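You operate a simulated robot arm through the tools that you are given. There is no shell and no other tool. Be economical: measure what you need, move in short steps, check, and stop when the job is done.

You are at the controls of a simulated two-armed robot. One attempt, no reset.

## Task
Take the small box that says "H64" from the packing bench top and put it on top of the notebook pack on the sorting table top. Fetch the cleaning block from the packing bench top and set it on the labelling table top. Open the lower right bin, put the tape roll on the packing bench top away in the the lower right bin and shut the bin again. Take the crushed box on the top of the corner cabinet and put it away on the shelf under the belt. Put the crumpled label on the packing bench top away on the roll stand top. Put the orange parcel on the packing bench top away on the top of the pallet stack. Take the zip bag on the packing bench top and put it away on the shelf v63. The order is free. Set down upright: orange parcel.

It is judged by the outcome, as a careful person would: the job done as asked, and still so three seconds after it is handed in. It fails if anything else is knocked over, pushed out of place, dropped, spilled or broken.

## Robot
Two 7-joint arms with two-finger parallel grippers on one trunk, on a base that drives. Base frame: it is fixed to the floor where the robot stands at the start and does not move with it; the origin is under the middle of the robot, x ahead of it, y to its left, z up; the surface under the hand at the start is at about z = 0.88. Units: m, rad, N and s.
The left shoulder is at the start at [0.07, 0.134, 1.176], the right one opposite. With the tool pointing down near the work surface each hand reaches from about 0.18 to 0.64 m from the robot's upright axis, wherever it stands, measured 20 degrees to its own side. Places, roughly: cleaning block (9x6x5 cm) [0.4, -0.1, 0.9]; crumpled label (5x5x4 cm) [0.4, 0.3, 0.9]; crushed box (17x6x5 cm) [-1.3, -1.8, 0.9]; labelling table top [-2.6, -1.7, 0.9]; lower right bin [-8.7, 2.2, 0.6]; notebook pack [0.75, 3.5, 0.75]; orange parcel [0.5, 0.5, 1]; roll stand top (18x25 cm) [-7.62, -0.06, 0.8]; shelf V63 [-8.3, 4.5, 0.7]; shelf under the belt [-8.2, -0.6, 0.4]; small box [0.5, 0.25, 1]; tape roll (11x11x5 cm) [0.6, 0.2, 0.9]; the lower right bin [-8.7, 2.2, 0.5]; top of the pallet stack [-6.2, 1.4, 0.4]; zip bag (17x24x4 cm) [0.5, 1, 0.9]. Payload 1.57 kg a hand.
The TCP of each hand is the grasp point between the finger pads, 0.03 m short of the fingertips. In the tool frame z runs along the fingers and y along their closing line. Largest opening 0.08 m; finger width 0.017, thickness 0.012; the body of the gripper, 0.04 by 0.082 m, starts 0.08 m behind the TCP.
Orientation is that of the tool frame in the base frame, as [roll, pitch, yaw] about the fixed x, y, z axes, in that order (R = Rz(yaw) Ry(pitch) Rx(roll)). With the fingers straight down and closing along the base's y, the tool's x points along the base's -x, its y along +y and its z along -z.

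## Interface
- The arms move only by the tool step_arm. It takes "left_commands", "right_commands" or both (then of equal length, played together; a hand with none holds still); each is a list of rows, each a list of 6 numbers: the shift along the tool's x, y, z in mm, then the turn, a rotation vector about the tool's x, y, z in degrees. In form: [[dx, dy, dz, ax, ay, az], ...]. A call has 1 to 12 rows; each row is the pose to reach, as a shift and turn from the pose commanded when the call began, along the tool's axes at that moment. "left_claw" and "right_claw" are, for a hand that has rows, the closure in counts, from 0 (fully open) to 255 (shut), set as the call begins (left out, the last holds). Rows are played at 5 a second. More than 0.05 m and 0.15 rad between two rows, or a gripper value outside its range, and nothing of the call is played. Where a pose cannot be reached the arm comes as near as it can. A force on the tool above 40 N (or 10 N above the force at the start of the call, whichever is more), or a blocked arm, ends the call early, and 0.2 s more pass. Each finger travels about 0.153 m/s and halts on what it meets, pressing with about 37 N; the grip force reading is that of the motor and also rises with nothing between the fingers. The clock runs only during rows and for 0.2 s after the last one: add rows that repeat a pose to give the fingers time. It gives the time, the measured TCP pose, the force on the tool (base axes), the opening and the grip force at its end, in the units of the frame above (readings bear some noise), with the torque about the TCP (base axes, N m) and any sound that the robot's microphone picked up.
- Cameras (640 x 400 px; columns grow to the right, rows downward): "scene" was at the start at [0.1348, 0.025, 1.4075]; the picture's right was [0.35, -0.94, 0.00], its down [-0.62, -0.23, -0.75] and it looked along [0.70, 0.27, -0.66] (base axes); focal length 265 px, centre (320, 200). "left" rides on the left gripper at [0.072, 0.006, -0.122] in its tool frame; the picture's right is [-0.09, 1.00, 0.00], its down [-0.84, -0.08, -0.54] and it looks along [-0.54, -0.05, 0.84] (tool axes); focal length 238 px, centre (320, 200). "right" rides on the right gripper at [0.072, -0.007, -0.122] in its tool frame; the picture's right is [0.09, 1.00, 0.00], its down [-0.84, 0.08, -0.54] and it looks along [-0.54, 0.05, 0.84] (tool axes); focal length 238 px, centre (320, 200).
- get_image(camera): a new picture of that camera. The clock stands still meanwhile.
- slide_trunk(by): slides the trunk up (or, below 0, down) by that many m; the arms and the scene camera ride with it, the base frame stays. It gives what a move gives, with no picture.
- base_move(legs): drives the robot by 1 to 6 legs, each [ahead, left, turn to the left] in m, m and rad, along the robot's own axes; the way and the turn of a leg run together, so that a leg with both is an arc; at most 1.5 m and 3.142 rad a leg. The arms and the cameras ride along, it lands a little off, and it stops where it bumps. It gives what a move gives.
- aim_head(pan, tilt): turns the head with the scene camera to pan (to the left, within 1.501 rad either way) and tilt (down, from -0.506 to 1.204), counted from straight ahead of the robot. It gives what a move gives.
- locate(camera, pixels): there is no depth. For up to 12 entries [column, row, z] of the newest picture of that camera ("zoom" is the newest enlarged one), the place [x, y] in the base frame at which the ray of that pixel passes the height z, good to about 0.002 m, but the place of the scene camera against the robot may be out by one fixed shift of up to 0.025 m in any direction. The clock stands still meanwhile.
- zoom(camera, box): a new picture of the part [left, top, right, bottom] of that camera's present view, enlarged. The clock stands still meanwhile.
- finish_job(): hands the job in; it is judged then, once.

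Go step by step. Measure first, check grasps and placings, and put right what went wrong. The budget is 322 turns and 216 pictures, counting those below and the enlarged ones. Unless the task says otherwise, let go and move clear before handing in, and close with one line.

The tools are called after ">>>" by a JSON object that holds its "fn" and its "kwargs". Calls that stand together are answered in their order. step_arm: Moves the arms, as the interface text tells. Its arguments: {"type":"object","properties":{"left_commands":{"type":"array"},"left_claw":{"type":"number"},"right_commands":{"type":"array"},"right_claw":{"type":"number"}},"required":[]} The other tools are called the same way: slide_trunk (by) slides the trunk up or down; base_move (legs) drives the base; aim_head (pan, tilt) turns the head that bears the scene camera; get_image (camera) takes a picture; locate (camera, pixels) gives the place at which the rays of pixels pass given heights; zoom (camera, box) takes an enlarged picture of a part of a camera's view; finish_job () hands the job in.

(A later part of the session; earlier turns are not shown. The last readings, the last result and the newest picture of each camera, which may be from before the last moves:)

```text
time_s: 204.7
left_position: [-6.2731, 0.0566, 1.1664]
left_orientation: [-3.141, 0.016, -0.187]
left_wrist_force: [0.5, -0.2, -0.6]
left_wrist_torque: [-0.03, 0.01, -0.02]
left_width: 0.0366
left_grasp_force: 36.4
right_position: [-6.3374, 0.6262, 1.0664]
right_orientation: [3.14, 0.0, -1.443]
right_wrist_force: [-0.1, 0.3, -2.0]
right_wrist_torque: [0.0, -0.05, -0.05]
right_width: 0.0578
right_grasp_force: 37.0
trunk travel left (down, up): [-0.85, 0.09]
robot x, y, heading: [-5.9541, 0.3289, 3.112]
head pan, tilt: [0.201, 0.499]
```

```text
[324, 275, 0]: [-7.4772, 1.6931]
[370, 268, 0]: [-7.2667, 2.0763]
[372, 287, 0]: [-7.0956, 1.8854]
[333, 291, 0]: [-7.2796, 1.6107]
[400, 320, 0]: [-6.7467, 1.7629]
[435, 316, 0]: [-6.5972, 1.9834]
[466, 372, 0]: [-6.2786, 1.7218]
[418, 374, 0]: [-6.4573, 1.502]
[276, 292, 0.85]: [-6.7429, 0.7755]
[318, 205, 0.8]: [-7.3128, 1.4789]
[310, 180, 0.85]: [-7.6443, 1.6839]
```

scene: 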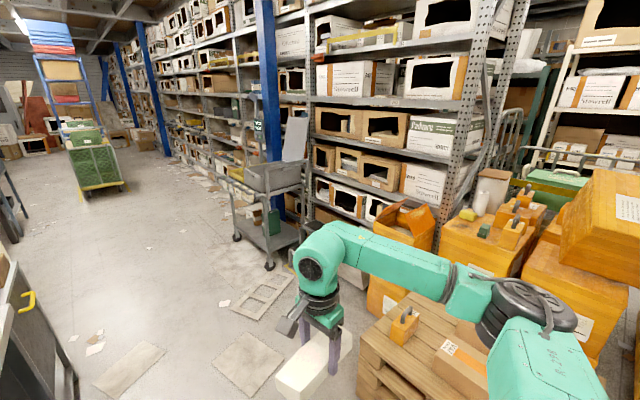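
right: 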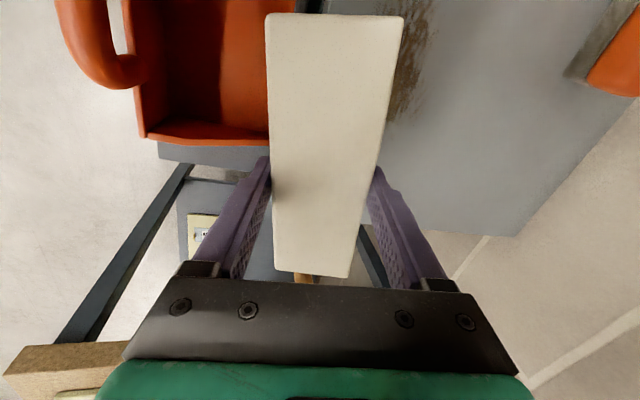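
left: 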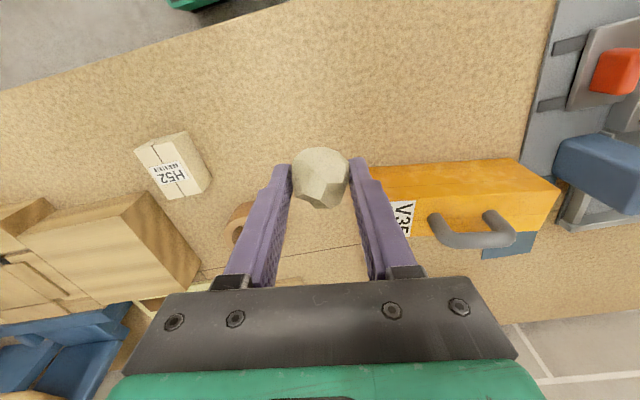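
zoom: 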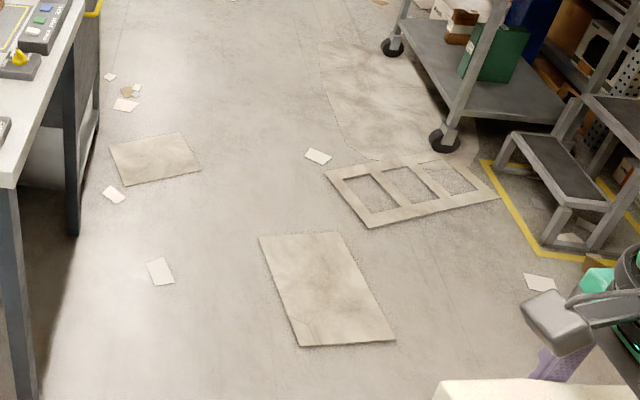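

The floor sheets look flat; the corridor is open. I'll move right a little, drive along to x≈−7.5 and turn to face the belt side.

>>> {"fn": "base_move", "kwargs": {"legs": [[0, -0.32, 0.02], [1.0, 0, 0], [0.6, 0, 0], [0, 0, 1.57]]}}

>>> {"fn": "aim_head", "kwargs": {"pan": 0.0, "tilt": 0.6}}

>>> {"fn": "get_image", "kwargs": {"camera": "scene"}}

```text
time_s: 218.5
left_position: [-7.2709, 0.3578, 1.1679]
left_orientation: [3.141, 0.016, 1.433]
left_wrist_force: [0.4, 0.0, -0.5]
left_wrist_torque: [-0.01, 0.01, 0.0]
left_width: 0.0367
left_grasp_force: 36.5
right_position: [-7.8359, 0.2656, 1.0684]
right_orientation: [3.138, 0.001, 0.176]
right_wrist_force: [0.2, -0.1, -1.3]
right_wrist_torque: [0.01, 0.0, -0.03]
right_width: 0.0576
right_grasp_force: 36.5
trunk travel left (down, up): [-0.85, 0.09]
robot x, y, heading: [-7.5579, 0.6602, -1.551]
head pan, tilt: [0.201, 0.499]
```

```text
time_s: 219.2
left_position: [-7.2705, 0.3572, 1.1663]
left_orientation: [-3.141, 0.018, 1.433]
left_wrist_force: [0.8, -0.5, -1.0]
left_wrist_torque: [0.0, 0.0, 0.03]
left_width: 0.0365
left_grasp_force: 36.9
right_position: [-7.8352, 0.2659, 1.0682]
right_orientation: [3.14, -0.001, 0.177]
right_wrist_force: [0.3, -0.7, -0.1]
right_wrist_torque: [0.01, 0.0, 0.0]
right_width: 0.0574
right_grasp_force: 37.2
trunk travel left (down, up): [-0.85, 0.09]
robot x, y, heading: [-7.5573, 0.6608, -1.553]
head pan, tilt: [0.0, 0.6]
```

```text
129 pictures are left
```

scene: 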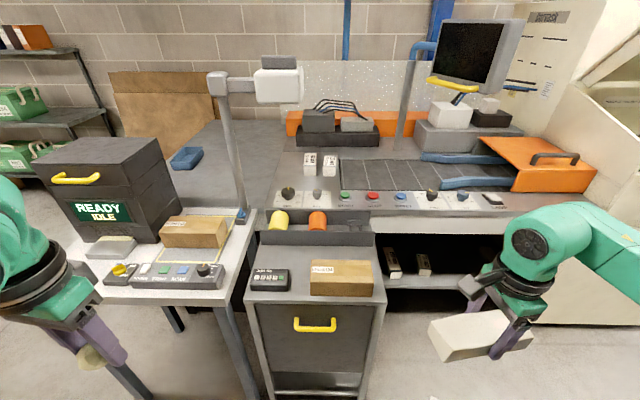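

The roll stand (with coloured rolls, keypad and a carton on top) is straight ahead, and the shelf under the belt is to its right. I'll zoom on the stand top.

>>> {"fn": "zoom", "kwargs": {"camera": "scene", "box": [230, 200, 390, 320]}}

>>> {"fn": "locate", "kwargs": {"camera": "scene", "pixels": [[250, 300, 0.8], [375, 297, 0.8], [366, 250, 0.8], [255, 246, 0.8], [300, 263, 0.8], [300, 285, 0.8], [312, 295, 0.8], [382, 288, 0.4], [480, 290, 0.4], [290, 268, 0.8]]}}

```text
3.33 times, centred on (310, 260) of scene
```

zoom: 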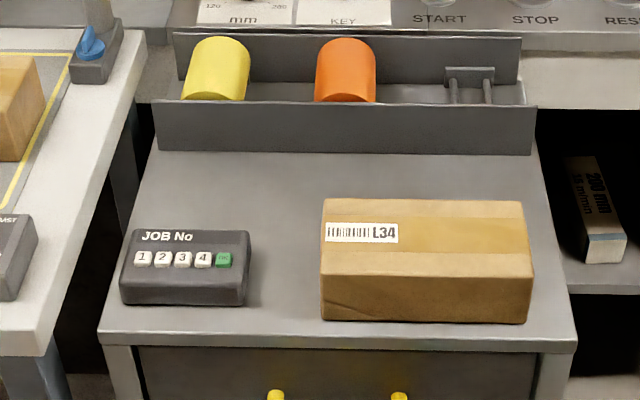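

```text
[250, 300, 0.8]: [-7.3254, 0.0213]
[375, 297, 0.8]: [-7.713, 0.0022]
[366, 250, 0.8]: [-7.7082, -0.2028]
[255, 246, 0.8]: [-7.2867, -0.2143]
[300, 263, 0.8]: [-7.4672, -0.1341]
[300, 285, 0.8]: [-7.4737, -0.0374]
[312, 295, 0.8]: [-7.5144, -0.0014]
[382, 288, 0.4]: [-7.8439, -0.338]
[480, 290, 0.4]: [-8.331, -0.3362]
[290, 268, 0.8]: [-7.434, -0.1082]
```

There's ~11 cm of bare stand top behind the carton, near (−7.6, −0.15). I'll position the robot for the left hand and lower the trunk.

>>> {"fn": "base_move", "kwargs": {"legs": [[0, -0.24, -0.015], [0.25, 0, 0]]}}

>>> {"fn": "slide_trunk", "kwargs": {"by": -0.1}}

>>> {"fn": "get_image", "kwargs": {"camera": "left"}}

>>> {"fn": "get_image", "kwargs": {"camera": "scene"}}

```text
time_s: 222.5
left_position: [-7.5164, 0.1025, 1.1675]
left_orientation: [-3.142, 0.019, 1.419]
left_wrist_force: [0.0, -0.1, -0.2]
left_wrist_torque: [-0.01, 0.02, -0.01]
left_width: 0.0368
left_grasp_force: 37.1
right_position: [-8.0811, 0.0167, 1.0692]
right_orientation: [3.137, 0.002, 0.162]
right_wrist_force: [-0.1, 1.0, -1.2]
right_wrist_torque: [0.0, -0.01, 0.04]
right_width: 0.0579
right_grasp_force: 36.5
trunk travel left (down, up): [-0.85, 0.09]
robot x, y, heading: [-7.8011, 0.4066, -1.567]
head pan, tilt: [0.0, 0.6]
```

```text
time_s: 223.8
left_position: [-7.5149, 0.0999, 1.0661]
left_orientation: [-3.141, 0.016, 1.419]
left_wrist_force: [-0.5, 0.1, -0.6]
left_wrist_torque: [0.03, 0.02, -0.01]
left_width: 0.0369
left_grasp_force: 37.0
right_position: [-8.0811, 0.0155, 0.9672]
right_orientation: [3.14, -0.001, 0.161]
right_wrist_force: [-0.2, 1.4, -1.6]
right_wrist_torque: [0.0, -0.03, -0.02]
right_width: 0.0575
right_grasp_force: 36.8
trunk travel left (down, up): [-0.75, 0.19]
robot x, y, heading: [-7.7996, 0.41, -1.564]
head pan, tilt: [0.0, 0.6]
```

```text
127 pictures are left
```

left: 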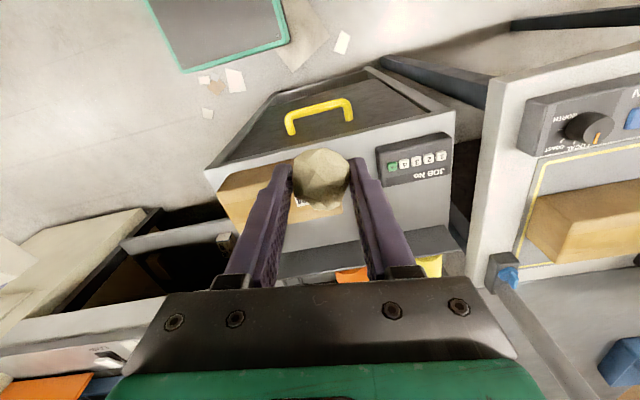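

```text
126 pictures are left
```

scene: 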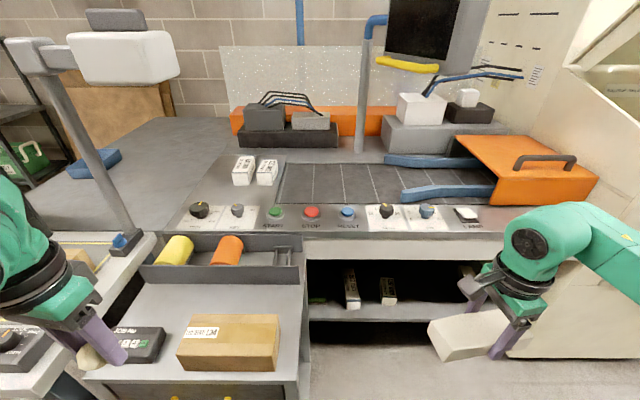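

>>> {"fn": "locate", "kwargs": {"camera": "left", "pixels": [[207, 171, 0.8], [455, 112, 0.8], [262, 278, 0.8], [455, 250, 0.8], [207, 171, 0.75], [455, 112, 0.75], [220, 190, 0.86], [235, 235, 0.8]]}}

>>> {"fn": "locate", "kwargs": {"camera": "scene", "pixels": [[86, 378, 0.8], [298, 382, 0.8], [302, 283, 0.8], [140, 283, 0.8], [298, 382, 0.75], [86, 378, 0.75], [200, 314, 0.86], [278, 315, 0.86], [178, 355, 0.86], [275, 370, 0.8]]}}

```text
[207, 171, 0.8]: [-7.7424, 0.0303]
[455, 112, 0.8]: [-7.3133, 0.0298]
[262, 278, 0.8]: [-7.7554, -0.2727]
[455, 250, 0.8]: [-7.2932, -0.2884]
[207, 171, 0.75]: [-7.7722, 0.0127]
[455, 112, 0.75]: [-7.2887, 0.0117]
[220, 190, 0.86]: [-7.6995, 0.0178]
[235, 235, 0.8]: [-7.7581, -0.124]
```

```text
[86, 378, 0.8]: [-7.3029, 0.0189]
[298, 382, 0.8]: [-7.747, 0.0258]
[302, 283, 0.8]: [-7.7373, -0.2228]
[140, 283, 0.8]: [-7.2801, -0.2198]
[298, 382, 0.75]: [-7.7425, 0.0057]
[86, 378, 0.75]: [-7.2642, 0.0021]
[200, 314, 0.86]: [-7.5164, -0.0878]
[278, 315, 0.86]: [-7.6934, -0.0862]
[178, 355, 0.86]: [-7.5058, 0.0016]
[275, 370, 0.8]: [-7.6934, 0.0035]
```

Stand top is confirmed at z 0.80 with the carton ending at y≈−0.087. I'll take the label to (−7.62, −0.15).

>>> {"fn": "step_arm", "kwargs": {"left_commands": [[-40, -10, 10, 0, 0, 0], [-80, -20, 20, 0, 0, 0], [-120, -30, 30, 0, 0, 0], [-160, -40, 40, 0, 0, 0], [-200, -50, 60, 0, 0, 0], [-235, -58, 80, 0, 0, 0], [-263, -66, 110, 0, 0, 0]]}}

>>> {"fn": "get_image", "kwargs": {"camera": "left"}}

>>> {"fn": "zoom", "kwargs": {"camera": "scene", "box": [80, 200, 330, 400]}}

```text
time_s: 225.4
left_position: [-7.6104, -0.1332, 0.9678]
left_orientation: [-3.138, 0.019, 1.421]
left_wrist_force: [-0.5, 0.2, -0.6]
left_wrist_torque: [-0.02, 0.01, -0.01]
left_width: 0.0364
left_grasp_force: 37.4
left hand out of reach, approached as far as the arm can: row 7
right_position: [-8.0809, 0.0137, 0.9676]
right_orientation: [3.141, 0.001, 0.161]
right_wrist_force: [0.3, -0.5, -1.3]
right_wrist_torque: [0.01, 0.0, -0.01]
right_width: 0.0575
right_grasp_force: 36.9
trunk travel left (down, up): [-0.75, 0.19]
robot x, y, heading: [-7.8013, 0.4066, -1.561]
head pan, tilt: [0.0, 0.6]
```

```text
125 pictures are left
```

left: 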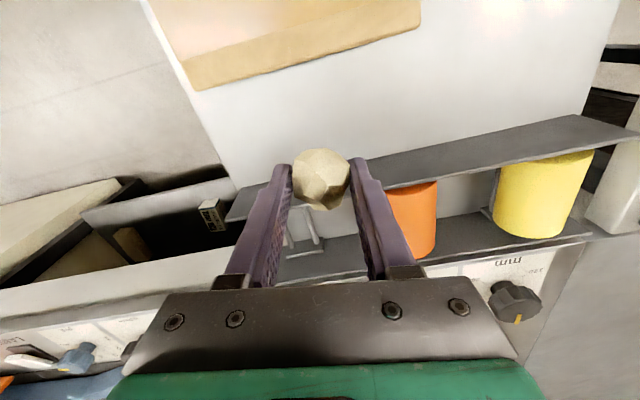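

```text
2.00 times, centred on (205, 300) of scene
```

zoom: 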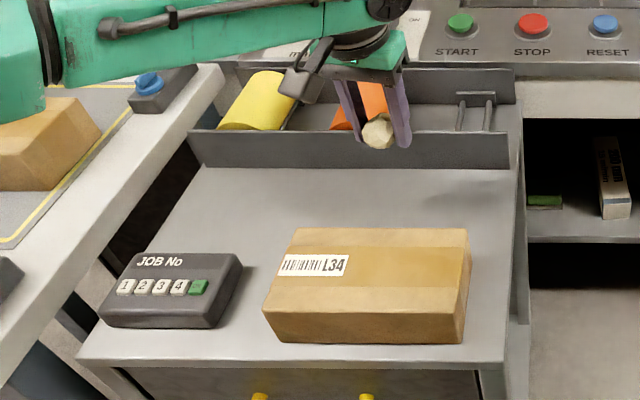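

>>> {"fn": "base_move", "kwargs": {"legs": [[0.06, 0, 0]]}}

>>> {"fn": "step_arm", "kwargs": {"left_commands": [[25, 0, 5, 0, 0, 0], [45, 0, 40, 0, 0, 0], [45, 0, 80, 0, 0, 0], [45, 0, 110, 0, 0, 0]]}}

>>> {"fn": "zoom", "kwargs": {"camera": "scene", "box": [80, 200, 330, 400]}}

>>> {"fn": "get_image", "kwargs": {"camera": "left"}}

```text
time_s: 226.4
left_position: [-7.6101, -0.1892, 0.9702]
left_orientation: [3.141, 0.021, 1.42]
left_wrist_force: [-0.3, 0.5, 0.7]
left_wrist_torque: [0.01, -0.01, -0.02]
left_width: 0.0365
left_grasp_force: 37.1
right_position: [-8.0815, -0.0423, 0.9687]
right_orientation: [3.137, 0.003, 0.162]
right_wrist_force: [0.4, 0.8, -1.4]
right_wrist_torque: [-0.02, 0.02, 0.0]
right_width: 0.0577
right_grasp_force: 36.6
trunk travel left (down, up): [-0.75, 0.19]
robot x, y, heading: [-7.7999, 0.3501, -1.566]
head pan, tilt: [0.0, 0.6]
```

```text
time_s: 227.4
left_position: [-7.6012, -0.1424, 0.8627]
left_orientation: [-3.14, 0.022, 1.419]
left_wrist_force: [-0.3, 0.1, -0.5]
left_wrist_torque: [-0.01, 0.07, 0.0]
left_width: 0.0368
left_grasp_force: 36.9
left hand out of reach, approached as far as the arm can: row 4
right_position: [-8.0805, -0.0453, 0.9698]
right_orientation: [3.137, -0.001, 0.162]
right_wrist_force: [-0.2, 0.1, -1.3]
right_wrist_torque: [0.0, 0.04, 0.02]
right_width: 0.0576
right_grasp_force: 37.5
trunk travel left (down, up): [-0.75, 0.19]
robot x, y, heading: [-7.7997, 0.3512, -1.564]
head pan, tilt: [0.0, 0.6]
```

```text
2.00 times, centred on (205, 300) of scene
```

zoom: 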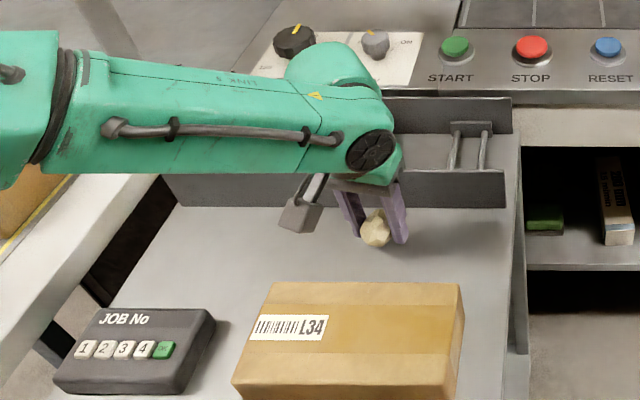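

```text
122 pictures are left
```

left: 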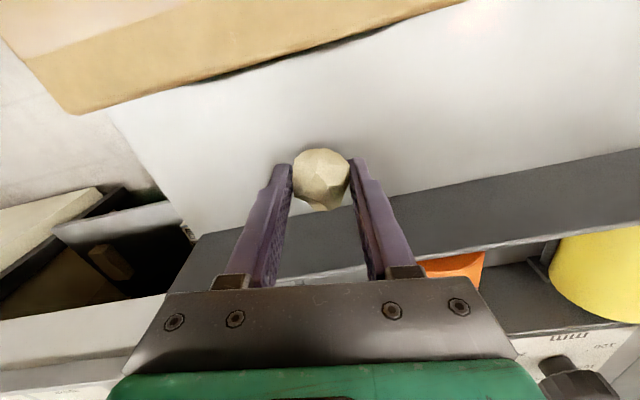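

Position is good between carton and trough; the arm is at its limit downward, so I'll lower with the trunk.

>>> {"fn": "slide_trunk", "kwargs": {"by": -0.027}}

>>> {"fn": "get_image", "kwargs": {"camera": "left"}}

```text
time_s: 228.1
left_position: [-7.6018, -0.1426, 0.835]
left_orientation: [-3.14, 0.023, 1.419]
left_wrist_force: [0.3, 0.0, 0.7]
left_wrist_torque: [0.03, 0.0, -0.01]
left_width: 0.0369
left_grasp_force: 37.1
right_position: [-8.0809, -0.0441, 0.9395]
right_orientation: [3.139, 0.0, 0.163]
right_wrist_force: [-0.3, 0.7, -0.9]
right_wrist_torque: [-0.01, 0.02, 0.02]
right_width: 0.0575
right_grasp_force: 37.0
trunk travel left (down, up): [-0.723, 0.217]
robot x, y, heading: [-7.7983, 0.3489, -1.565]
head pan, tilt: [0.0, 0.6]
```

```text
121 pictures are left
```

left: 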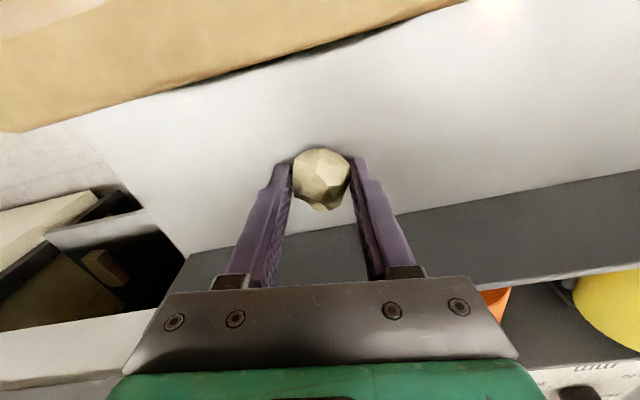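

>>> {"fn": "slide_trunk", "kwargs": {"by": -0.003}}

>>> {"fn": "step_arm", "kwargs": {"left_commands": [[0, 0, 0, 0, 0, 0], [0, 0, 0, 0, 0, 0], [0, 0, 0, 0, 0, 0]], "left_claw": 100}}

>>> {"fn": "get_image", "kwargs": {"camera": "left"}}

```text
time_s: 228.6
left_position: [-7.6011, -0.1432, 0.831]
left_orientation: [-3.139, 0.021, 1.42]
left_wrist_force: [-0.2, 0.3, 0.3]
left_wrist_torque: [-0.01, 0.0, -0.03]
left_width: 0.0366
left_grasp_force: 36.7
right_position: [-8.0812, -0.0449, 0.9381]
right_orientation: [3.14, 0.001, 0.162]
right_wrist_force: [0.3, -0.4, -1.5]
right_wrist_torque: [0.01, 0.03, -0.05]
right_width: 0.0577
right_grasp_force: 37.5
trunk travel left (down, up): [-0.72, 0.22]
robot x, y, heading: [-7.8019, 0.3442, -1.56]
head pan, tilt: [0.0, 0.6]
```

```text
time_s: 229.4
left_position: [-7.6024, -0.1431, 0.8312]
left_orientation: [-3.141, 0.021, 1.418]
left_wrist_force: [-0.3, -0.8, 0.0]
left_wrist_torque: [-0.02, -0.04, -0.02]
left_width: 0.0486
left_grasp_force: 0.1
right_position: [-8.0816, -0.0448, 0.9377]
right_orientation: [3.139, 0.001, 0.162]
right_wrist_force: [0.9, 0.8, -1.0]
right_wrist_torque: [0.01, 0.03, -0.02]
right_width: 0.0575
right_grasp_force: 37.0
trunk travel left (down, up): [-0.72, 0.22]
robot x, y, heading: [-7.8005, 0.3454, -1.567]
head pan, tilt: [0.0, 0.6]
```

```text
120 pictures are left
```

left: 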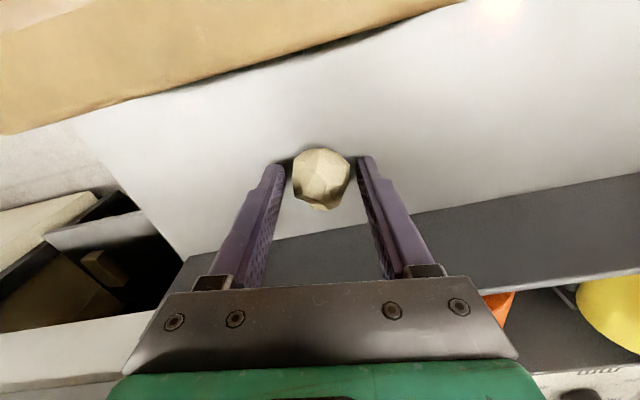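

The label rests free. I'll raise the left hand straight up and retract it, then check.

>>> {"fn": "step_arm", "kwargs": {"left_commands": [[0, 0, -35, 0, 0, 0], [0, 0, -75, 0, 0, 0], [0, 0, -115, 0, 0, 0], [0, 0, -155, 0, 0, 0], [40, 0, -180, 0, 0, 0], [85, 0, -190, 0, 0, 0], [130, 0, -200, 0, 0, 0], [170, 0, -200, 0, 0, 0]], "left_claw": 60}}

>>> {"fn": "get_image", "kwargs": {"camera": "scene"}}

```text
time_s: 231.2
left_position: [-7.5764, 0.0303, 1.0291]
left_orientation: [-3.141, 0.021, 1.417]
left_wrist_force: [-0.2, 0.1, 0.7]
left_wrist_torque: [-0.05, -0.01, 0.04]
left_width: 0.0612
left_grasp_force: 0.1
right_position: [-8.0811, -0.0437, 0.9391]
right_orientation: [3.137, 0.0, 0.162]
right_wrist_force: [-0.8, 0.8, -1.0]
right_wrist_torque: [-0.04, -0.02, -0.01]
right_width: 0.0578
right_grasp_force: 37.2
trunk travel left (down, up): [-0.72, 0.22]
robot x, y, heading: [-7.7947, 0.346, -1.564]
head pan, tilt: [0.0, 0.6]
```

```text
119 pictures are left
```

scene: 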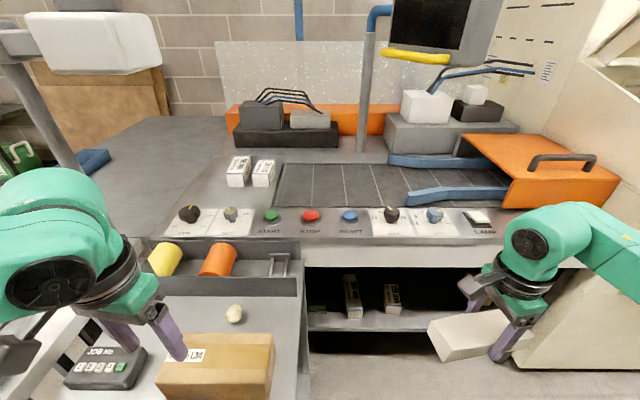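

The label is on the stand. Now the crushed box: I'll back off, lower the trunk and look into the shelf under the belt.

>>> {"fn": "base_move", "kwargs": {"legs": [[-0.35, -0.2, 0]]}}

>>> {"fn": "slide_trunk", "kwargs": {"by": -0.35}}

>>> {"fn": "aim_head", "kwargs": {"pan": 0.0, "tilt": 0.6}}

>>> {"fn": "get_image", "kwargs": {"camera": "scene"}}

```text
time_s: 233.7
left_position: [-7.773, 0.366, 1.0296]
left_orientation: [-3.14, 0.019, 1.419]
left_wrist_force: [1.0, 0.6, 0.0]
left_wrist_torque: [0.01, 0.04, -0.01]
left_width: 0.0612
left_grasp_force: 0.1
right_position: [-8.2793, 0.2944, 0.937]
right_orientation: [3.14, 0.001, 0.162]
right_wrist_force: [0.3, 0.0, -1.4]
right_wrist_torque: [0.0, -0.03, 0.0]
right_width: 0.0578
right_grasp_force: 36.9
trunk travel left (down, up): [-0.72, 0.22]
robot x, y, heading: [-7.9986, 0.6856, -1.568]
head pan, tilt: [0.0, 0.6]
```

```text
time_s: 237.1
left_position: [-7.774, 0.3665, 0.679]
left_orientation: [-3.14, 0.021, 1.419]
left_wrist_force: [-0.2, -0.5, -0.2]
left_wrist_torque: [-0.01, -0.02, 0.01]
left_width: 0.0612
left_grasp_force: 0.0
right_position: [-8.2795, 0.2949, 0.5887]
right_orientation: [3.139, 0.0, 0.163]
right_wrist_force: [0.9, 0.6, -1.5]
right_wrist_torque: [0.02, 0.0, -0.02]
right_width: 0.0575
right_grasp_force: 37.0
trunk travel left (down, up): [-0.37, 0.57]
robot x, y, heading: [-7.9962, 0.686, -1.569]
head pan, tilt: [0.0, 0.6]
```

```text
time_s: 237.7
left_position: [-7.7738, 0.3667, 0.6789]
left_orientation: [-3.14, 0.021, 1.419]
left_wrist_force: [-0.7, 0.9, -0.5]
left_wrist_torque: [-0.03, -0.01, 0.0]
left_width: 0.0611
left_grasp_force: 0.1
right_position: [-8.2783, 0.2945, 0.5889]
right_orientation: [3.14, 0.002, 0.163]
right_wrist_force: [0.5, 0.2, -1.3]
right_wrist_torque: [-0.01, 0.01, 0.0]
right_width: 0.0575
right_grasp_force: 36.6
trunk travel left (down, up): [-0.37, 0.57]
robot x, y, heading: [-7.9959, 0.6861, -1.566]
head pan, tilt: [0.0, 0.6]
```

```text
118 pictures are left
```

scene: 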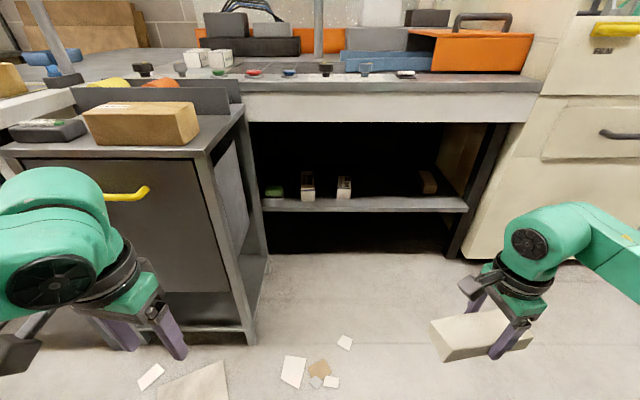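

>>> {"fn": "locate", "kwargs": {"camera": "scene", "pixels": [[265, 200, 0.4], [466, 202, 0.4], [308, 200, 0.4], [344, 199, 0.4], [428, 194, 0.4], [270, 122, 0.7], [510, 122, 0.7], [240, 92, 0.83], [530, 92, 0.83], [272, 196, 0.4], [468, 255, 0], [250, 335, 0]]}}

>>> {"fn": "zoom", "kwargs": {"camera": "scene", "box": [240, 80, 500, 280]}}

```text
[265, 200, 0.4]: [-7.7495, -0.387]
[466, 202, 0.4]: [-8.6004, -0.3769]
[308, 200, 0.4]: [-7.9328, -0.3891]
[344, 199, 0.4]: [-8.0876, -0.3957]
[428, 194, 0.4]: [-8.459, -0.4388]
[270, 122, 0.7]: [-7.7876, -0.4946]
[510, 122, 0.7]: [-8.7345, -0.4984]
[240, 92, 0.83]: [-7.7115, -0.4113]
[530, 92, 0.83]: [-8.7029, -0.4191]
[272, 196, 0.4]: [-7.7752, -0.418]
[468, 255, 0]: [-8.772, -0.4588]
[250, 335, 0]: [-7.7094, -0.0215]
```

```text
2.00 times, centred on (370, 180) of scene
```

zoom: 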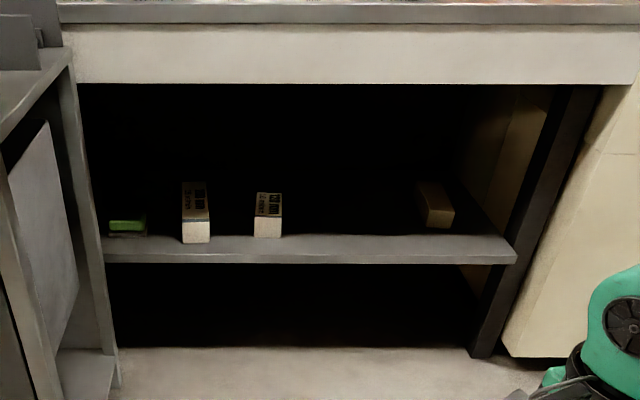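

The shelf front is at y≈−0.37, ceiling ≈0.745, with a free bay around x≈−8.27. I'll raise the left arm clear of the stand, square the right hand, lower a bit more and approach.

>>> {"fn": "step_arm", "kwargs": {"left_commands": [[0, 0, -45, 0, 0, 0], [0, 0, -90, 0, 0, 0], [0, 0, -135, 0, 0, 0], [0, 0, -180, 0, 0, 0], [0, 0, -225, 0, 0, 0], [0, 0, -270, 0, 0, 0], [0, 0, -315, 0, 0, 0], [0, 0, -350, 0, 0, 0]], "right_commands": [[0, 0, 0, 0, 0, 4], [0, 0, 0, 0, 0, 9], [0, 0, 0, 0, 0, 9], [0, 0, 0, 0, 0, 9], [0, 0, 0, 0, 0, 9], [0, 0, 0, 0, 0, 9], [0, 0, 0, 0, 0, 9], [0, 0, 0, 0, 0, 9]]}}

>>> {"fn": "slide_trunk", "kwargs": {"by": -0.1}}

>>> {"fn": "base_move", "kwargs": {"legs": [[0.3, -0.02, 0]]}}

>>> {"fn": "get_image", "kwargs": {"camera": "scene"}}

>>> {"fn": "get_image", "kwargs": {"camera": "right"}}

```text
time_s: 239.5
left_position: [-7.774, 0.3731, 0.9568]
left_orientation: [-3.14, 0.02, 1.418]
left_wrist_force: [-0.2, 0.1, 0.9]
left_wrist_torque: [0.03, -0.02, 0.01]
left_width: 0.0612
left_grasp_force: 0.1
left hand out of reach, approached as far as the arm can: row 7, 8
right_position: [-8.2799, 0.2935, 0.5879]
right_orientation: [3.14, 0.001, 0.004]
right_wrist_force: [0.0, 0.3, -1.1]
right_wrist_torque: [0.01, 0.01, -0.01]
right_width: 0.0576
right_grasp_force: 37.5
trunk travel left (down, up): [-0.37, 0.57]
robot x, y, heading: [-7.996, 0.6868, -1.569]
head pan, tilt: [0.0, 0.6]
```

```text
time_s: 240.8
left_position: [-7.7743, 0.3735, 0.8559]
left_orientation: [-3.139, 0.025, 1.418]
left_wrist_force: [0.6, 0.0, 0.4]
left_wrist_torque: [0.0, 0.0, 0.03]
left_width: 0.0613
left_grasp_force: 0.0
right_position: [-8.2801, 0.2938, 0.4868]
right_orientation: [3.137, 0.0, 0.005]
right_wrist_force: [0.8, -0.3, -1.0]
right_wrist_torque: [-0.01, 0.01, 0.03]
right_width: 0.0577
right_grasp_force: 37.1
trunk travel left (down, up): [-0.27, 0.67]
robot x, y, heading: [-7.9967, 0.6881, -1.566]
head pan, tilt: [0.0, 0.6]
```

```text
time_s: 242.9
left_position: [-7.7939, 0.0693, 0.8568]
left_orientation: [-3.14, 0.022, 1.418]
left_wrist_force: [0.3, 0.3, 0.3]
left_wrist_torque: [-0.02, -0.01, 0.01]
left_width: 0.0614
left_grasp_force: 0.1
right_position: [-8.2974, -0.008, 0.4876]
right_orientation: [3.14, 0.0, 0.004]
right_wrist_force: [-0.1, -0.4, -1.0]
right_wrist_torque: [0.02, 0.01, 0.01]
right_width: 0.0576
right_grasp_force: 36.5
trunk travel left (down, up): [-0.27, 0.67]
robot x, y, heading: [-8.0171, 0.3813, -1.564]
head pan, tilt: [0.0, 0.6]
```

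```text
116 pictures are left
```

scene: 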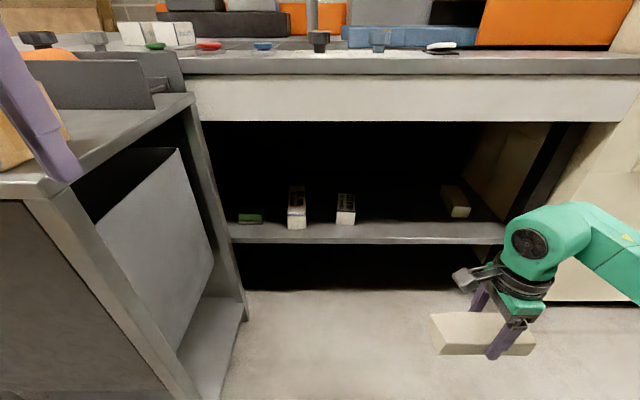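

```text
115 pictures are left
```

right: 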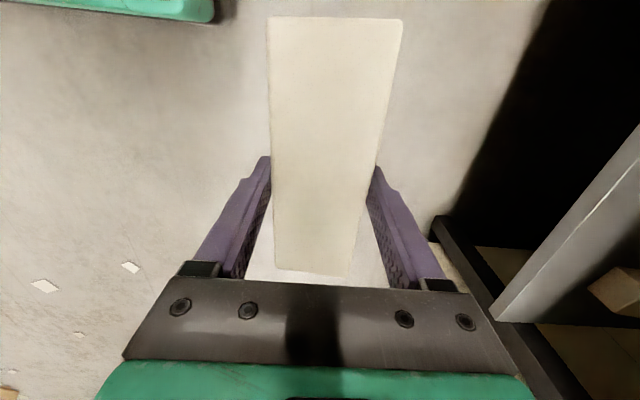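

Before going further I need to see where the left elbow is relative to the stand.

>>> {"fn": "aim_head", "kwargs": {"pan": 1.0, "tilt": 0.7}}

>>> {"fn": "get_image", "kwargs": {"camera": "scene"}}

```text
time_s: 244.2
left_position: [-7.7939, 0.0692, 0.8545]
left_orientation: [-3.14, 0.021, 1.419]
left_wrist_force: [-0.5, 0.6, -0.3]
left_wrist_torque: [0.02, 0.02, 0.01]
left_width: 0.0612
left_grasp_force: 0.0
right_position: [-8.2985, -0.0093, 0.4873]
right_orientation: [3.141, 0.0, 0.005]
right_wrist_force: [0.6, 0.1, -2.2]
right_wrist_torque: [0.0, 0.01, -0.03]
right_width: 0.0578
right_grasp_force: 37.3
trunk travel left (down, up): [-0.27, 0.67]
robot x, y, heading: [-8.019, 0.384, -1.566]
head pan, tilt: [1.0, 0.7]
```

```text
114 pictures are left
```

scene: 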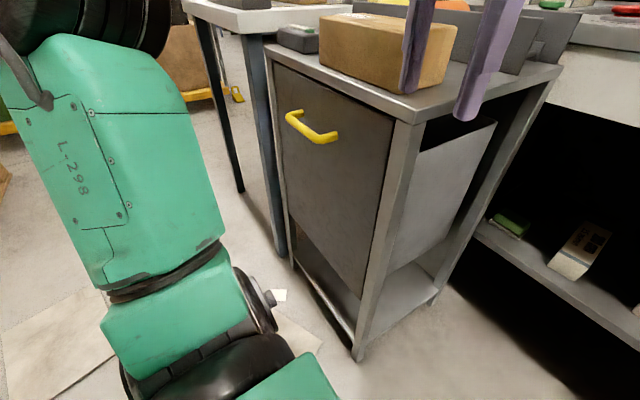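

The left elbow is out to the left near the stand. I'll rotate the base ~0.45 rad left so the left arm swings away from it, and shift right, then re-square the right hand.

>>> {"fn": "base_move", "kwargs": {"legs": [[0, 0, 0.45], [0.1, -0.297, 0]]}}

>>> {"fn": "step_arm", "kwargs": {"right_commands": [[0, 0, 0, 0, 0, 8], [0, 0, 0, 0, 0, 16], [0, 0, 0, 0, 0, 24], [0, 0, 0, 0, 0, 25.8]]}}

>>> {"fn": "aim_head", "kwargs": {"pan": -0.45, "tilt": 0.6}}

>>> {"fn": "get_image", "kwargs": {"camera": "scene"}}

>>> {"fn": "get_image", "kwargs": {"camera": "right"}}

```text
time_s: 247.6
left_position: [-7.9043, -0.0229, 0.8571]
left_orientation: [-3.139, 0.024, 1.872]
left_wrist_force: [-0.8, -0.5, -0.3]
left_wrist_torque: [0.0, -0.03, 0.0]
left_width: 0.0612
left_grasp_force: 0.0
right_position: [-8.3255, -0.3151, 0.4861]
right_orientation: [-3.141, -0.001, 0.456]
right_wrist_force: [-0.1, -0.1, -1.7]
right_wrist_torque: [0.0, 0.03, 0.0]
right_width: 0.0578
right_grasp_force: 37.0
trunk travel left (down, up): [-0.27, 0.67]
robot x, y, heading: [-8.2422, 0.162, -1.116]
head pan, tilt: [1.0, 0.7]
```

```text
time_s: 248.6
left_position: [-7.9052, -0.0228, 0.8574]
left_orientation: [-3.14, 0.023, 1.869]
left_wrist_force: [-0.1, -0.2, 0.3]
left_wrist_torque: [0.03, 0.02, 0.0]
left_width: 0.0611
left_grasp_force: 0.2
right_position: [-8.3245, -0.3146, 0.4871]
right_orientation: [3.139, 0.0, 0.006]
right_wrist_force: [0.2, 0.3, -1.3]
right_wrist_torque: [-0.01, 0.01, -0.02]
right_width: 0.0575
right_grasp_force: 36.6
trunk travel left (down, up): [-0.27, 0.67]
robot x, y, heading: [-8.2418, 0.1584, -1.113]
head pan, tilt: [1.0, 0.7]
```

```text
time_s: 250.2
left_position: [-7.9042, -0.0236, 0.8573]
left_orientation: [-3.139, 0.023, 1.872]
left_wrist_force: [-0.7, 0.1, 0.5]
left_wrist_torque: [0.02, -0.02, -0.01]
left_width: 0.0613
left_grasp_force: 0.1
right_position: [-8.3237, -0.3146, 0.4868]
right_orientation: [3.141, 0.0, 0.007]
right_wrist_force: [-0.4, 0.2, -1.6]
right_wrist_torque: [0.0, 0.01, -0.04]
right_width: 0.0576
right_grasp_force: 37.5
trunk travel left (down, up): [-0.27, 0.67]
robot x, y, heading: [-8.2381, 0.1625, -1.116]
head pan, tilt: [-0.45, 0.6]
```

```text
113 pictures are left
```

scene: 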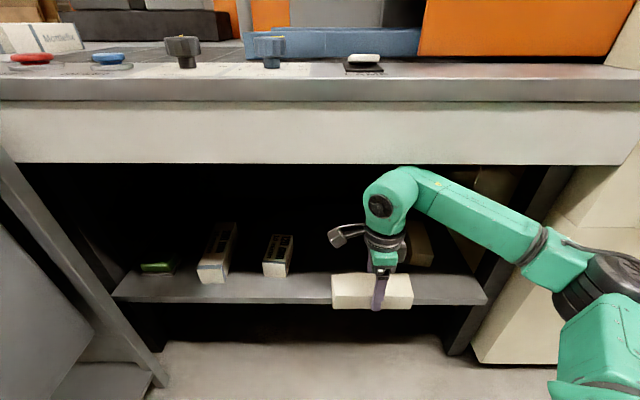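

```text
112 pictures are left
```

right: 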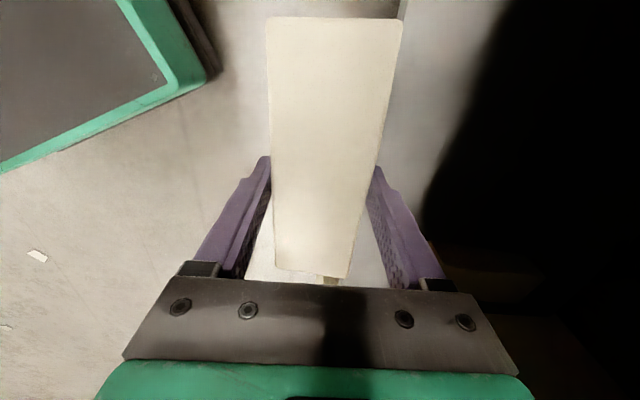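

>>> {"fn": "locate", "kwargs": {"camera": "scene", "pixels": [[315, 275, 0.4], [450, 276, 0.4], [264, 277, 0.4], [288, 276, 0.4], [410, 266, 0.4], [430, 265, 0.4], [315, 275, 0.42], [320, 163, 0.74], [332, 306, 0.445], [412, 307, 0.445]]}}

>>> {"fn": "locate", "kwargs": {"camera": "right", "pixels": [[402, 12, 0.4], [403, 5, 0.41]]}}

```text
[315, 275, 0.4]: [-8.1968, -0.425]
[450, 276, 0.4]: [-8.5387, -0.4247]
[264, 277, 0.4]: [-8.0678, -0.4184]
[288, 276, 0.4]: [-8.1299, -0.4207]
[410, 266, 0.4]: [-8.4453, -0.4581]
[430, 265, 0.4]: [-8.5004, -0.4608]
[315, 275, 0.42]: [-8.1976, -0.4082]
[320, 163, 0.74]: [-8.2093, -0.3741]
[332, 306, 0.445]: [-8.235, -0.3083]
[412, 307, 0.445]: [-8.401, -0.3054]
```

```text
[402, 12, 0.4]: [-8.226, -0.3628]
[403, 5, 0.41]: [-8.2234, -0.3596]
```

Wrist view puts the shelf edge at y −0.363; free bay x −8.13…−8.445. I'll slide the box in to (−8.285, −0.42).

>>> {"fn": "step_arm", "kwargs": {"right_commands": [[20, 25, 0, 0, 0, 0], [39, 55, 0, 0, 0, 0], [39, 85, 0, 0, 0, 0], [39, 106, 0, 0, 0, 0]]}}

>>> {"fn": "get_image", "kwargs": {"camera": "scene"}}

>>> {"fn": "get_image", "kwargs": {"camera": "right"}}

```text
time_s: 251.2
left_position: [-7.905, -0.0236, 0.857]
left_orientation: [-3.138, 0.022, 1.871]
left_wrist_force: [0.5, 0.0, -0.2]
left_wrist_torque: [-0.02, 0.03, -0.02]
left_width: 0.0611
left_grasp_force: 0.1
right_position: [-8.2847, -0.4202, 0.4887]
right_orientation: [3.14, 0.002, 0.008]
right_wrist_force: [-0.2, -1.2, -2.2]
right_wrist_torque: [0.0, 0.02, 0.02]
right_width: 0.0576
right_grasp_force: 36.8
trunk travel left (down, up): [-0.27, 0.67]
robot x, y, heading: [-8.2422, 0.1593, -1.11]
head pan, tilt: [-0.45, 0.6]
```

```text
111 pictures are left
```

scene: 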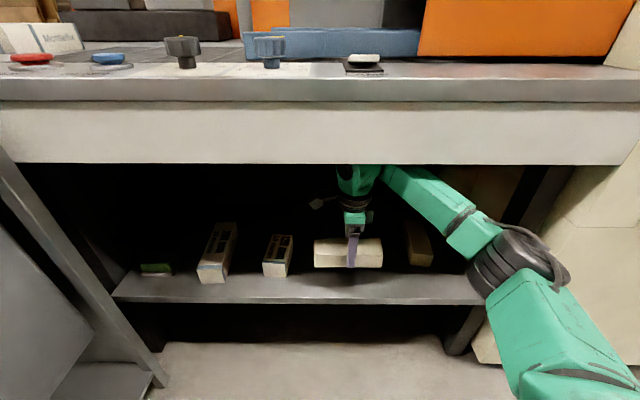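

```text
110 pictures are left
```

right: 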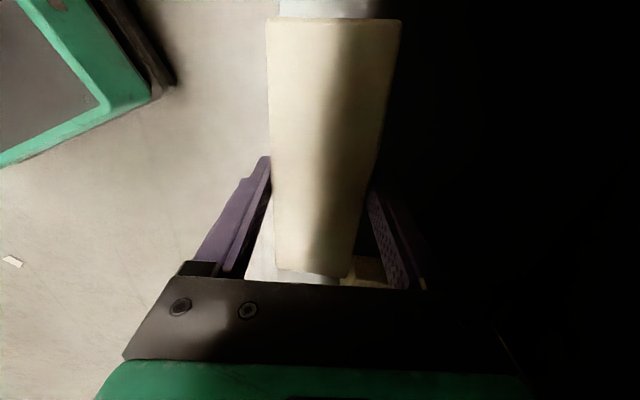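

>>> {"fn": "locate", "kwargs": {"camera": "right", "pixels": [[279, 8, 0.4], [246, 277, 0.4], [265, 17, 0.485], [275, 270, 0.485]]}}

```text
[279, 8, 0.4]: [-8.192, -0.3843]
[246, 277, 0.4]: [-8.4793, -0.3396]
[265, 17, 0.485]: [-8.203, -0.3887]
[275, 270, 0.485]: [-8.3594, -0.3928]
```

I'll go 2.5 cm deeper for margin, then lower until contact.

>>> {"fn": "step_arm", "kwargs": {"right_commands": [[0, 25, 0, 0, 0, 0], [0, 25, 20, 0, 0, 0], [0, 25, 35, 0, 0, 0], [0, 25, 43, 0, 0, 0], [0, 25, 48, 0, 0, 0], [0, 25, 53, 0, 0, 0]]}}

>>> {"fn": "get_image", "kwargs": {"camera": "scene"}}

```text
time_s: 252.6
left_position: [-7.9047, -0.0231, 0.857]
left_orientation: [-3.137, 0.023, 1.87]
left_wrist_force: [0.1, -0.6, 0.3]
left_wrist_torque: [-0.02, 0.02, -0.04]
left_width: 0.0611
left_grasp_force: 0.0
right_position: [-8.2828, -0.447, 0.4335]
right_orientation: [3.142, 0.0, 0.01]
right_wrist_force: [-0.2, 0.2, -1.2]
right_wrist_torque: [0.0, 0.04, 0.03]
right_width: 0.0577
right_grasp_force: 36.8
trunk travel left (down, up): [-0.27, 0.67]
robot x, y, heading: [-8.2395, 0.1604, -1.116]
head pan, tilt: [-0.45, 0.6]
```

```text
109 pictures are left
```

scene: 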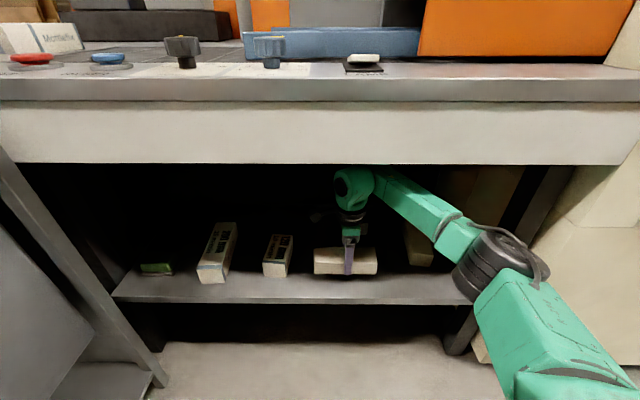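

>>> {"fn": "step_arm", "kwargs": {"right_commands": [[0, 0, 6, 0, 0, 0], [0, 0, 12, 0, 0, 0], [0, 0, 17, 0, 0, 0], [0, 0, 22, 0, 0, 0], [0, 0, 27, 0, 0, 0]]}}

>>> {"fn": "zoom", "kwargs": {"camera": "scene", "box": [240, 160, 480, 340]}}

```text
time_s: 253.8
left_position: [-7.9042, -0.0229, 0.857]
left_orientation: [-3.139, 0.022, 1.871]
left_wrist_force: [-0.6, -0.7, -0.8]
left_wrist_torque: [0.0, 0.0, 0.01]
left_width: 0.0616
left_grasp_force: 0.1
right_position: [-8.2839, -0.447, 0.4067]
right_orientation: [3.139, 0.0, 0.007]
right_wrist_force: [0.0, 0.8, -1.2]
right_wrist_torque: [0.0, -0.02, -0.01]
right_width: 0.0576
right_grasp_force: 37.0
trunk travel left (down, up): [-0.27, 0.67]
robot x, y, heading: [-8.2409, 0.161, -1.111]
head pan, tilt: [-0.45, 0.6]
```

```text
2.22 times, centred on (360, 250) of scene
```

zoom: 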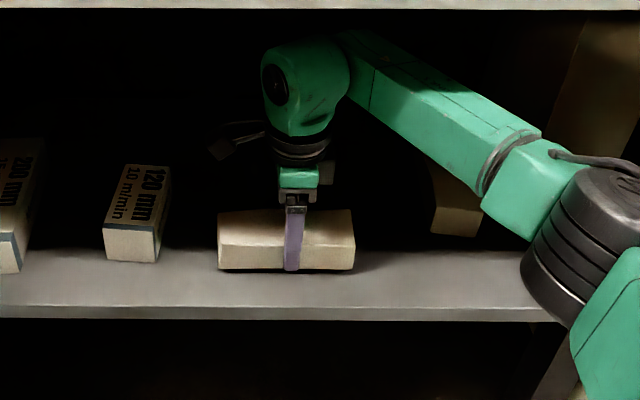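

>>> {"fn": "step_arm", "kwargs": {"right_commands": [[0, 0, 4, 0, 0, 0], [0, 0, 8, 0, 0, 0], [0, 0, 12, 0, 0, 0], [0, 0, 16, 0, 0, 0]]}}

>>> {"fn": "zoom", "kwargs": {"camera": "scene", "box": [240, 160, 480, 340]}}

```text
time_s: 254.8
left_position: [-7.9038, -0.0197, 0.8576]
left_orientation: [-3.138, 0.029, 1.872]
left_wrist_force: [-0.2, -0.3, -0.3]
left_wrist_torque: [-0.01, -0.02, 0.01]
left_width: 0.0613
left_grasp_force: 0.1
right_position: [-8.2825, -0.4444, 0.3963]
right_orientation: [3.133, -0.003, 0.004]
right_wrist_force: [-1.5, -4.4, 24.4]
right_wrist_torque: [0.53, 0.51, 0.01]
right_width: 0.0578
right_grasp_force: 36.3
trunk travel left (down, up): [-0.27, 0.67]
robot x, y, heading: [-8.2438, 0.1628, -1.112]
head pan, tilt: [-0.45, 0.6]
```

```text
2.22 times, centred on (360, 250) of scene
```

zoom: 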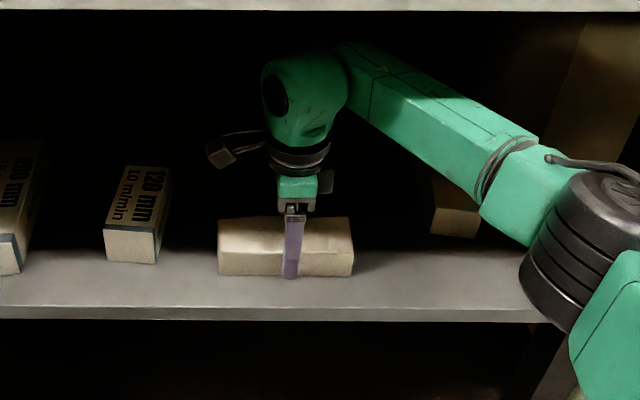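

Contact at TCP z 0.396. Release, rise a little, and pull straight out.

>>> {"fn": "step_arm", "kwargs": {"right_commands": [[0, 0, -3, 0, 0, 0], [0, 0, -3, 0, 0, 0], [0, 0, -3, 0, 0, 0]], "right_claw": 20}}

>>> {"fn": "step_arm", "kwargs": {"right_commands": [[0, 0, -25, 0, 0, 0], [0, 0, -50, 0, 0, 0], [0, 0, -75, 0, 0, 0], [0, 0, -90, 0, 0, 0], [0, -40, -90, 0, 0, 0], [0, -80, -90, 0, 0, 0], [0, -120, -90, 0, 0, 0], [0, -150, -90, 0, 0, 0]]}}

>>> {"fn": "zoom", "kwargs": {"camera": "scene", "box": [240, 160, 480, 340]}}

```text
time_s: 255.6
left_position: [-7.9043, -0.0235, 0.8553]
left_orientation: [-3.14, 0.024, 1.871]
left_wrist_force: [0.4, -0.1, 0.3]
left_wrist_torque: [0.0, -0.01, -0.01]
left_width: 0.0614
left_grasp_force: 0.1
right_position: [-8.2838, -0.4459, 0.3938]
right_orientation: [3.14, -0.001, 0.008]
right_wrist_force: [0.5, -0.1, -0.1]
right_wrist_torque: [-0.02, -0.01, 0.01]
right_width: 0.0739
right_grasp_force: 0.1
trunk travel left (down, up): [-0.27, 0.67]
robot x, y, heading: [-8.2414, 0.1657, -1.113]
head pan, tilt: [-0.45, 0.6]
```

```text
time_s: 257.4
left_position: [-7.9053, -0.023, 0.8566]
left_orientation: [-3.139, 0.024, 1.872]
left_wrist_force: [0.0, 0.5, 0.0]
left_wrist_torque: [0.01, 0.03, -0.02]
left_width: 0.0614
left_grasp_force: 0.1
right_position: [-8.2853, -0.2936, 0.484]
right_orientation: [3.14, -0.001, 0.008]
right_wrist_force: [0.0, 0.0, -0.1]
right_wrist_torque: [0.0, 0.02, 0.01]
right_width: 0.0741
right_grasp_force: 0.0
trunk travel left (down, up): [-0.27, 0.67]
robot x, y, heading: [-8.2396, 0.1614, -1.111]
head pan, tilt: [-0.45, 0.6]
```

```text
2.22 times, centred on (360, 250) of scene
```

zoom: 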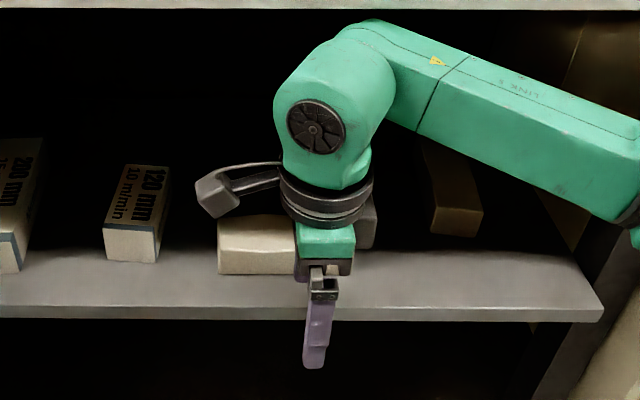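

The crushed box is on the shelf. I'll back out, raise the trunk and start the return trip facing east.

>>> {"fn": "base_move", "kwargs": {"legs": [[-0.4, 0, 0]]}}

>>> {"fn": "slide_trunk", "kwargs": {"by": 0.45}}

>>> {"fn": "get_image", "kwargs": {"camera": "scene"}}

>>> {"fn": "base_move", "kwargs": {"legs": [[0, 0, 1.112], [0, 0.07, 0], [1.2, 0, 0], [1.15, 0, 0]]}}

```text
time_s: 259.9
left_position: [-8.0824, 0.3366, 0.8571]
left_orientation: [-3.139, 0.024, 1.868]
left_wrist_force: [0.5, 1.2, -0.1]
left_wrist_torque: [-0.02, 0.02, 0.02]
left_width: 0.0612
left_grasp_force: 0.0
right_position: [-8.4639, 0.0667, 0.4842]
right_orientation: [3.139, -0.002, 0.004]
right_wrist_force: [0.8, -0.5, -0.6]
right_wrist_torque: [0.02, -0.01, 0.0]
right_width: 0.0738
right_grasp_force: 0.1
trunk travel left (down, up): [-0.27, 0.67]
robot x, y, heading: [-8.4169, 0.5242, -1.116]
head pan, tilt: [-0.45, 0.6]
```

```text
refused: 0.45 is not a number from -0.4 to 0.4
```

```text
105 pictures are left
```

scene: 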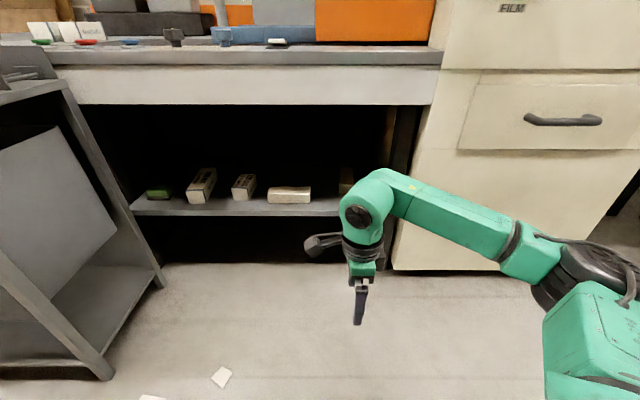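

```text
time_s: 274.9
left_position: [-5.7423, 0.8251, 0.8561]
left_orientation: [-3.139, 0.024, 2.982]
left_wrist_force: [0.2, 0.1, -0.4]
left_wrist_torque: [-0.01, -0.02, 0.02]
left_width: 0.061
left_grasp_force: 0.1
right_position: [-5.6685, 0.363, 0.4835]
right_orientation: [3.139, -0.001, 1.118]
right_wrist_force: [-0.8, 0.3, 0.2]
right_wrist_torque: [0.02, -0.02, 0.03]
right_width: 0.0739
right_grasp_force: 0.1
trunk travel left (down, up): [-0.27, 0.67]
robot x, y, heading: [-6.0568, 0.6035, -0.005]
head pan, tilt: [-0.45, 0.6]
```

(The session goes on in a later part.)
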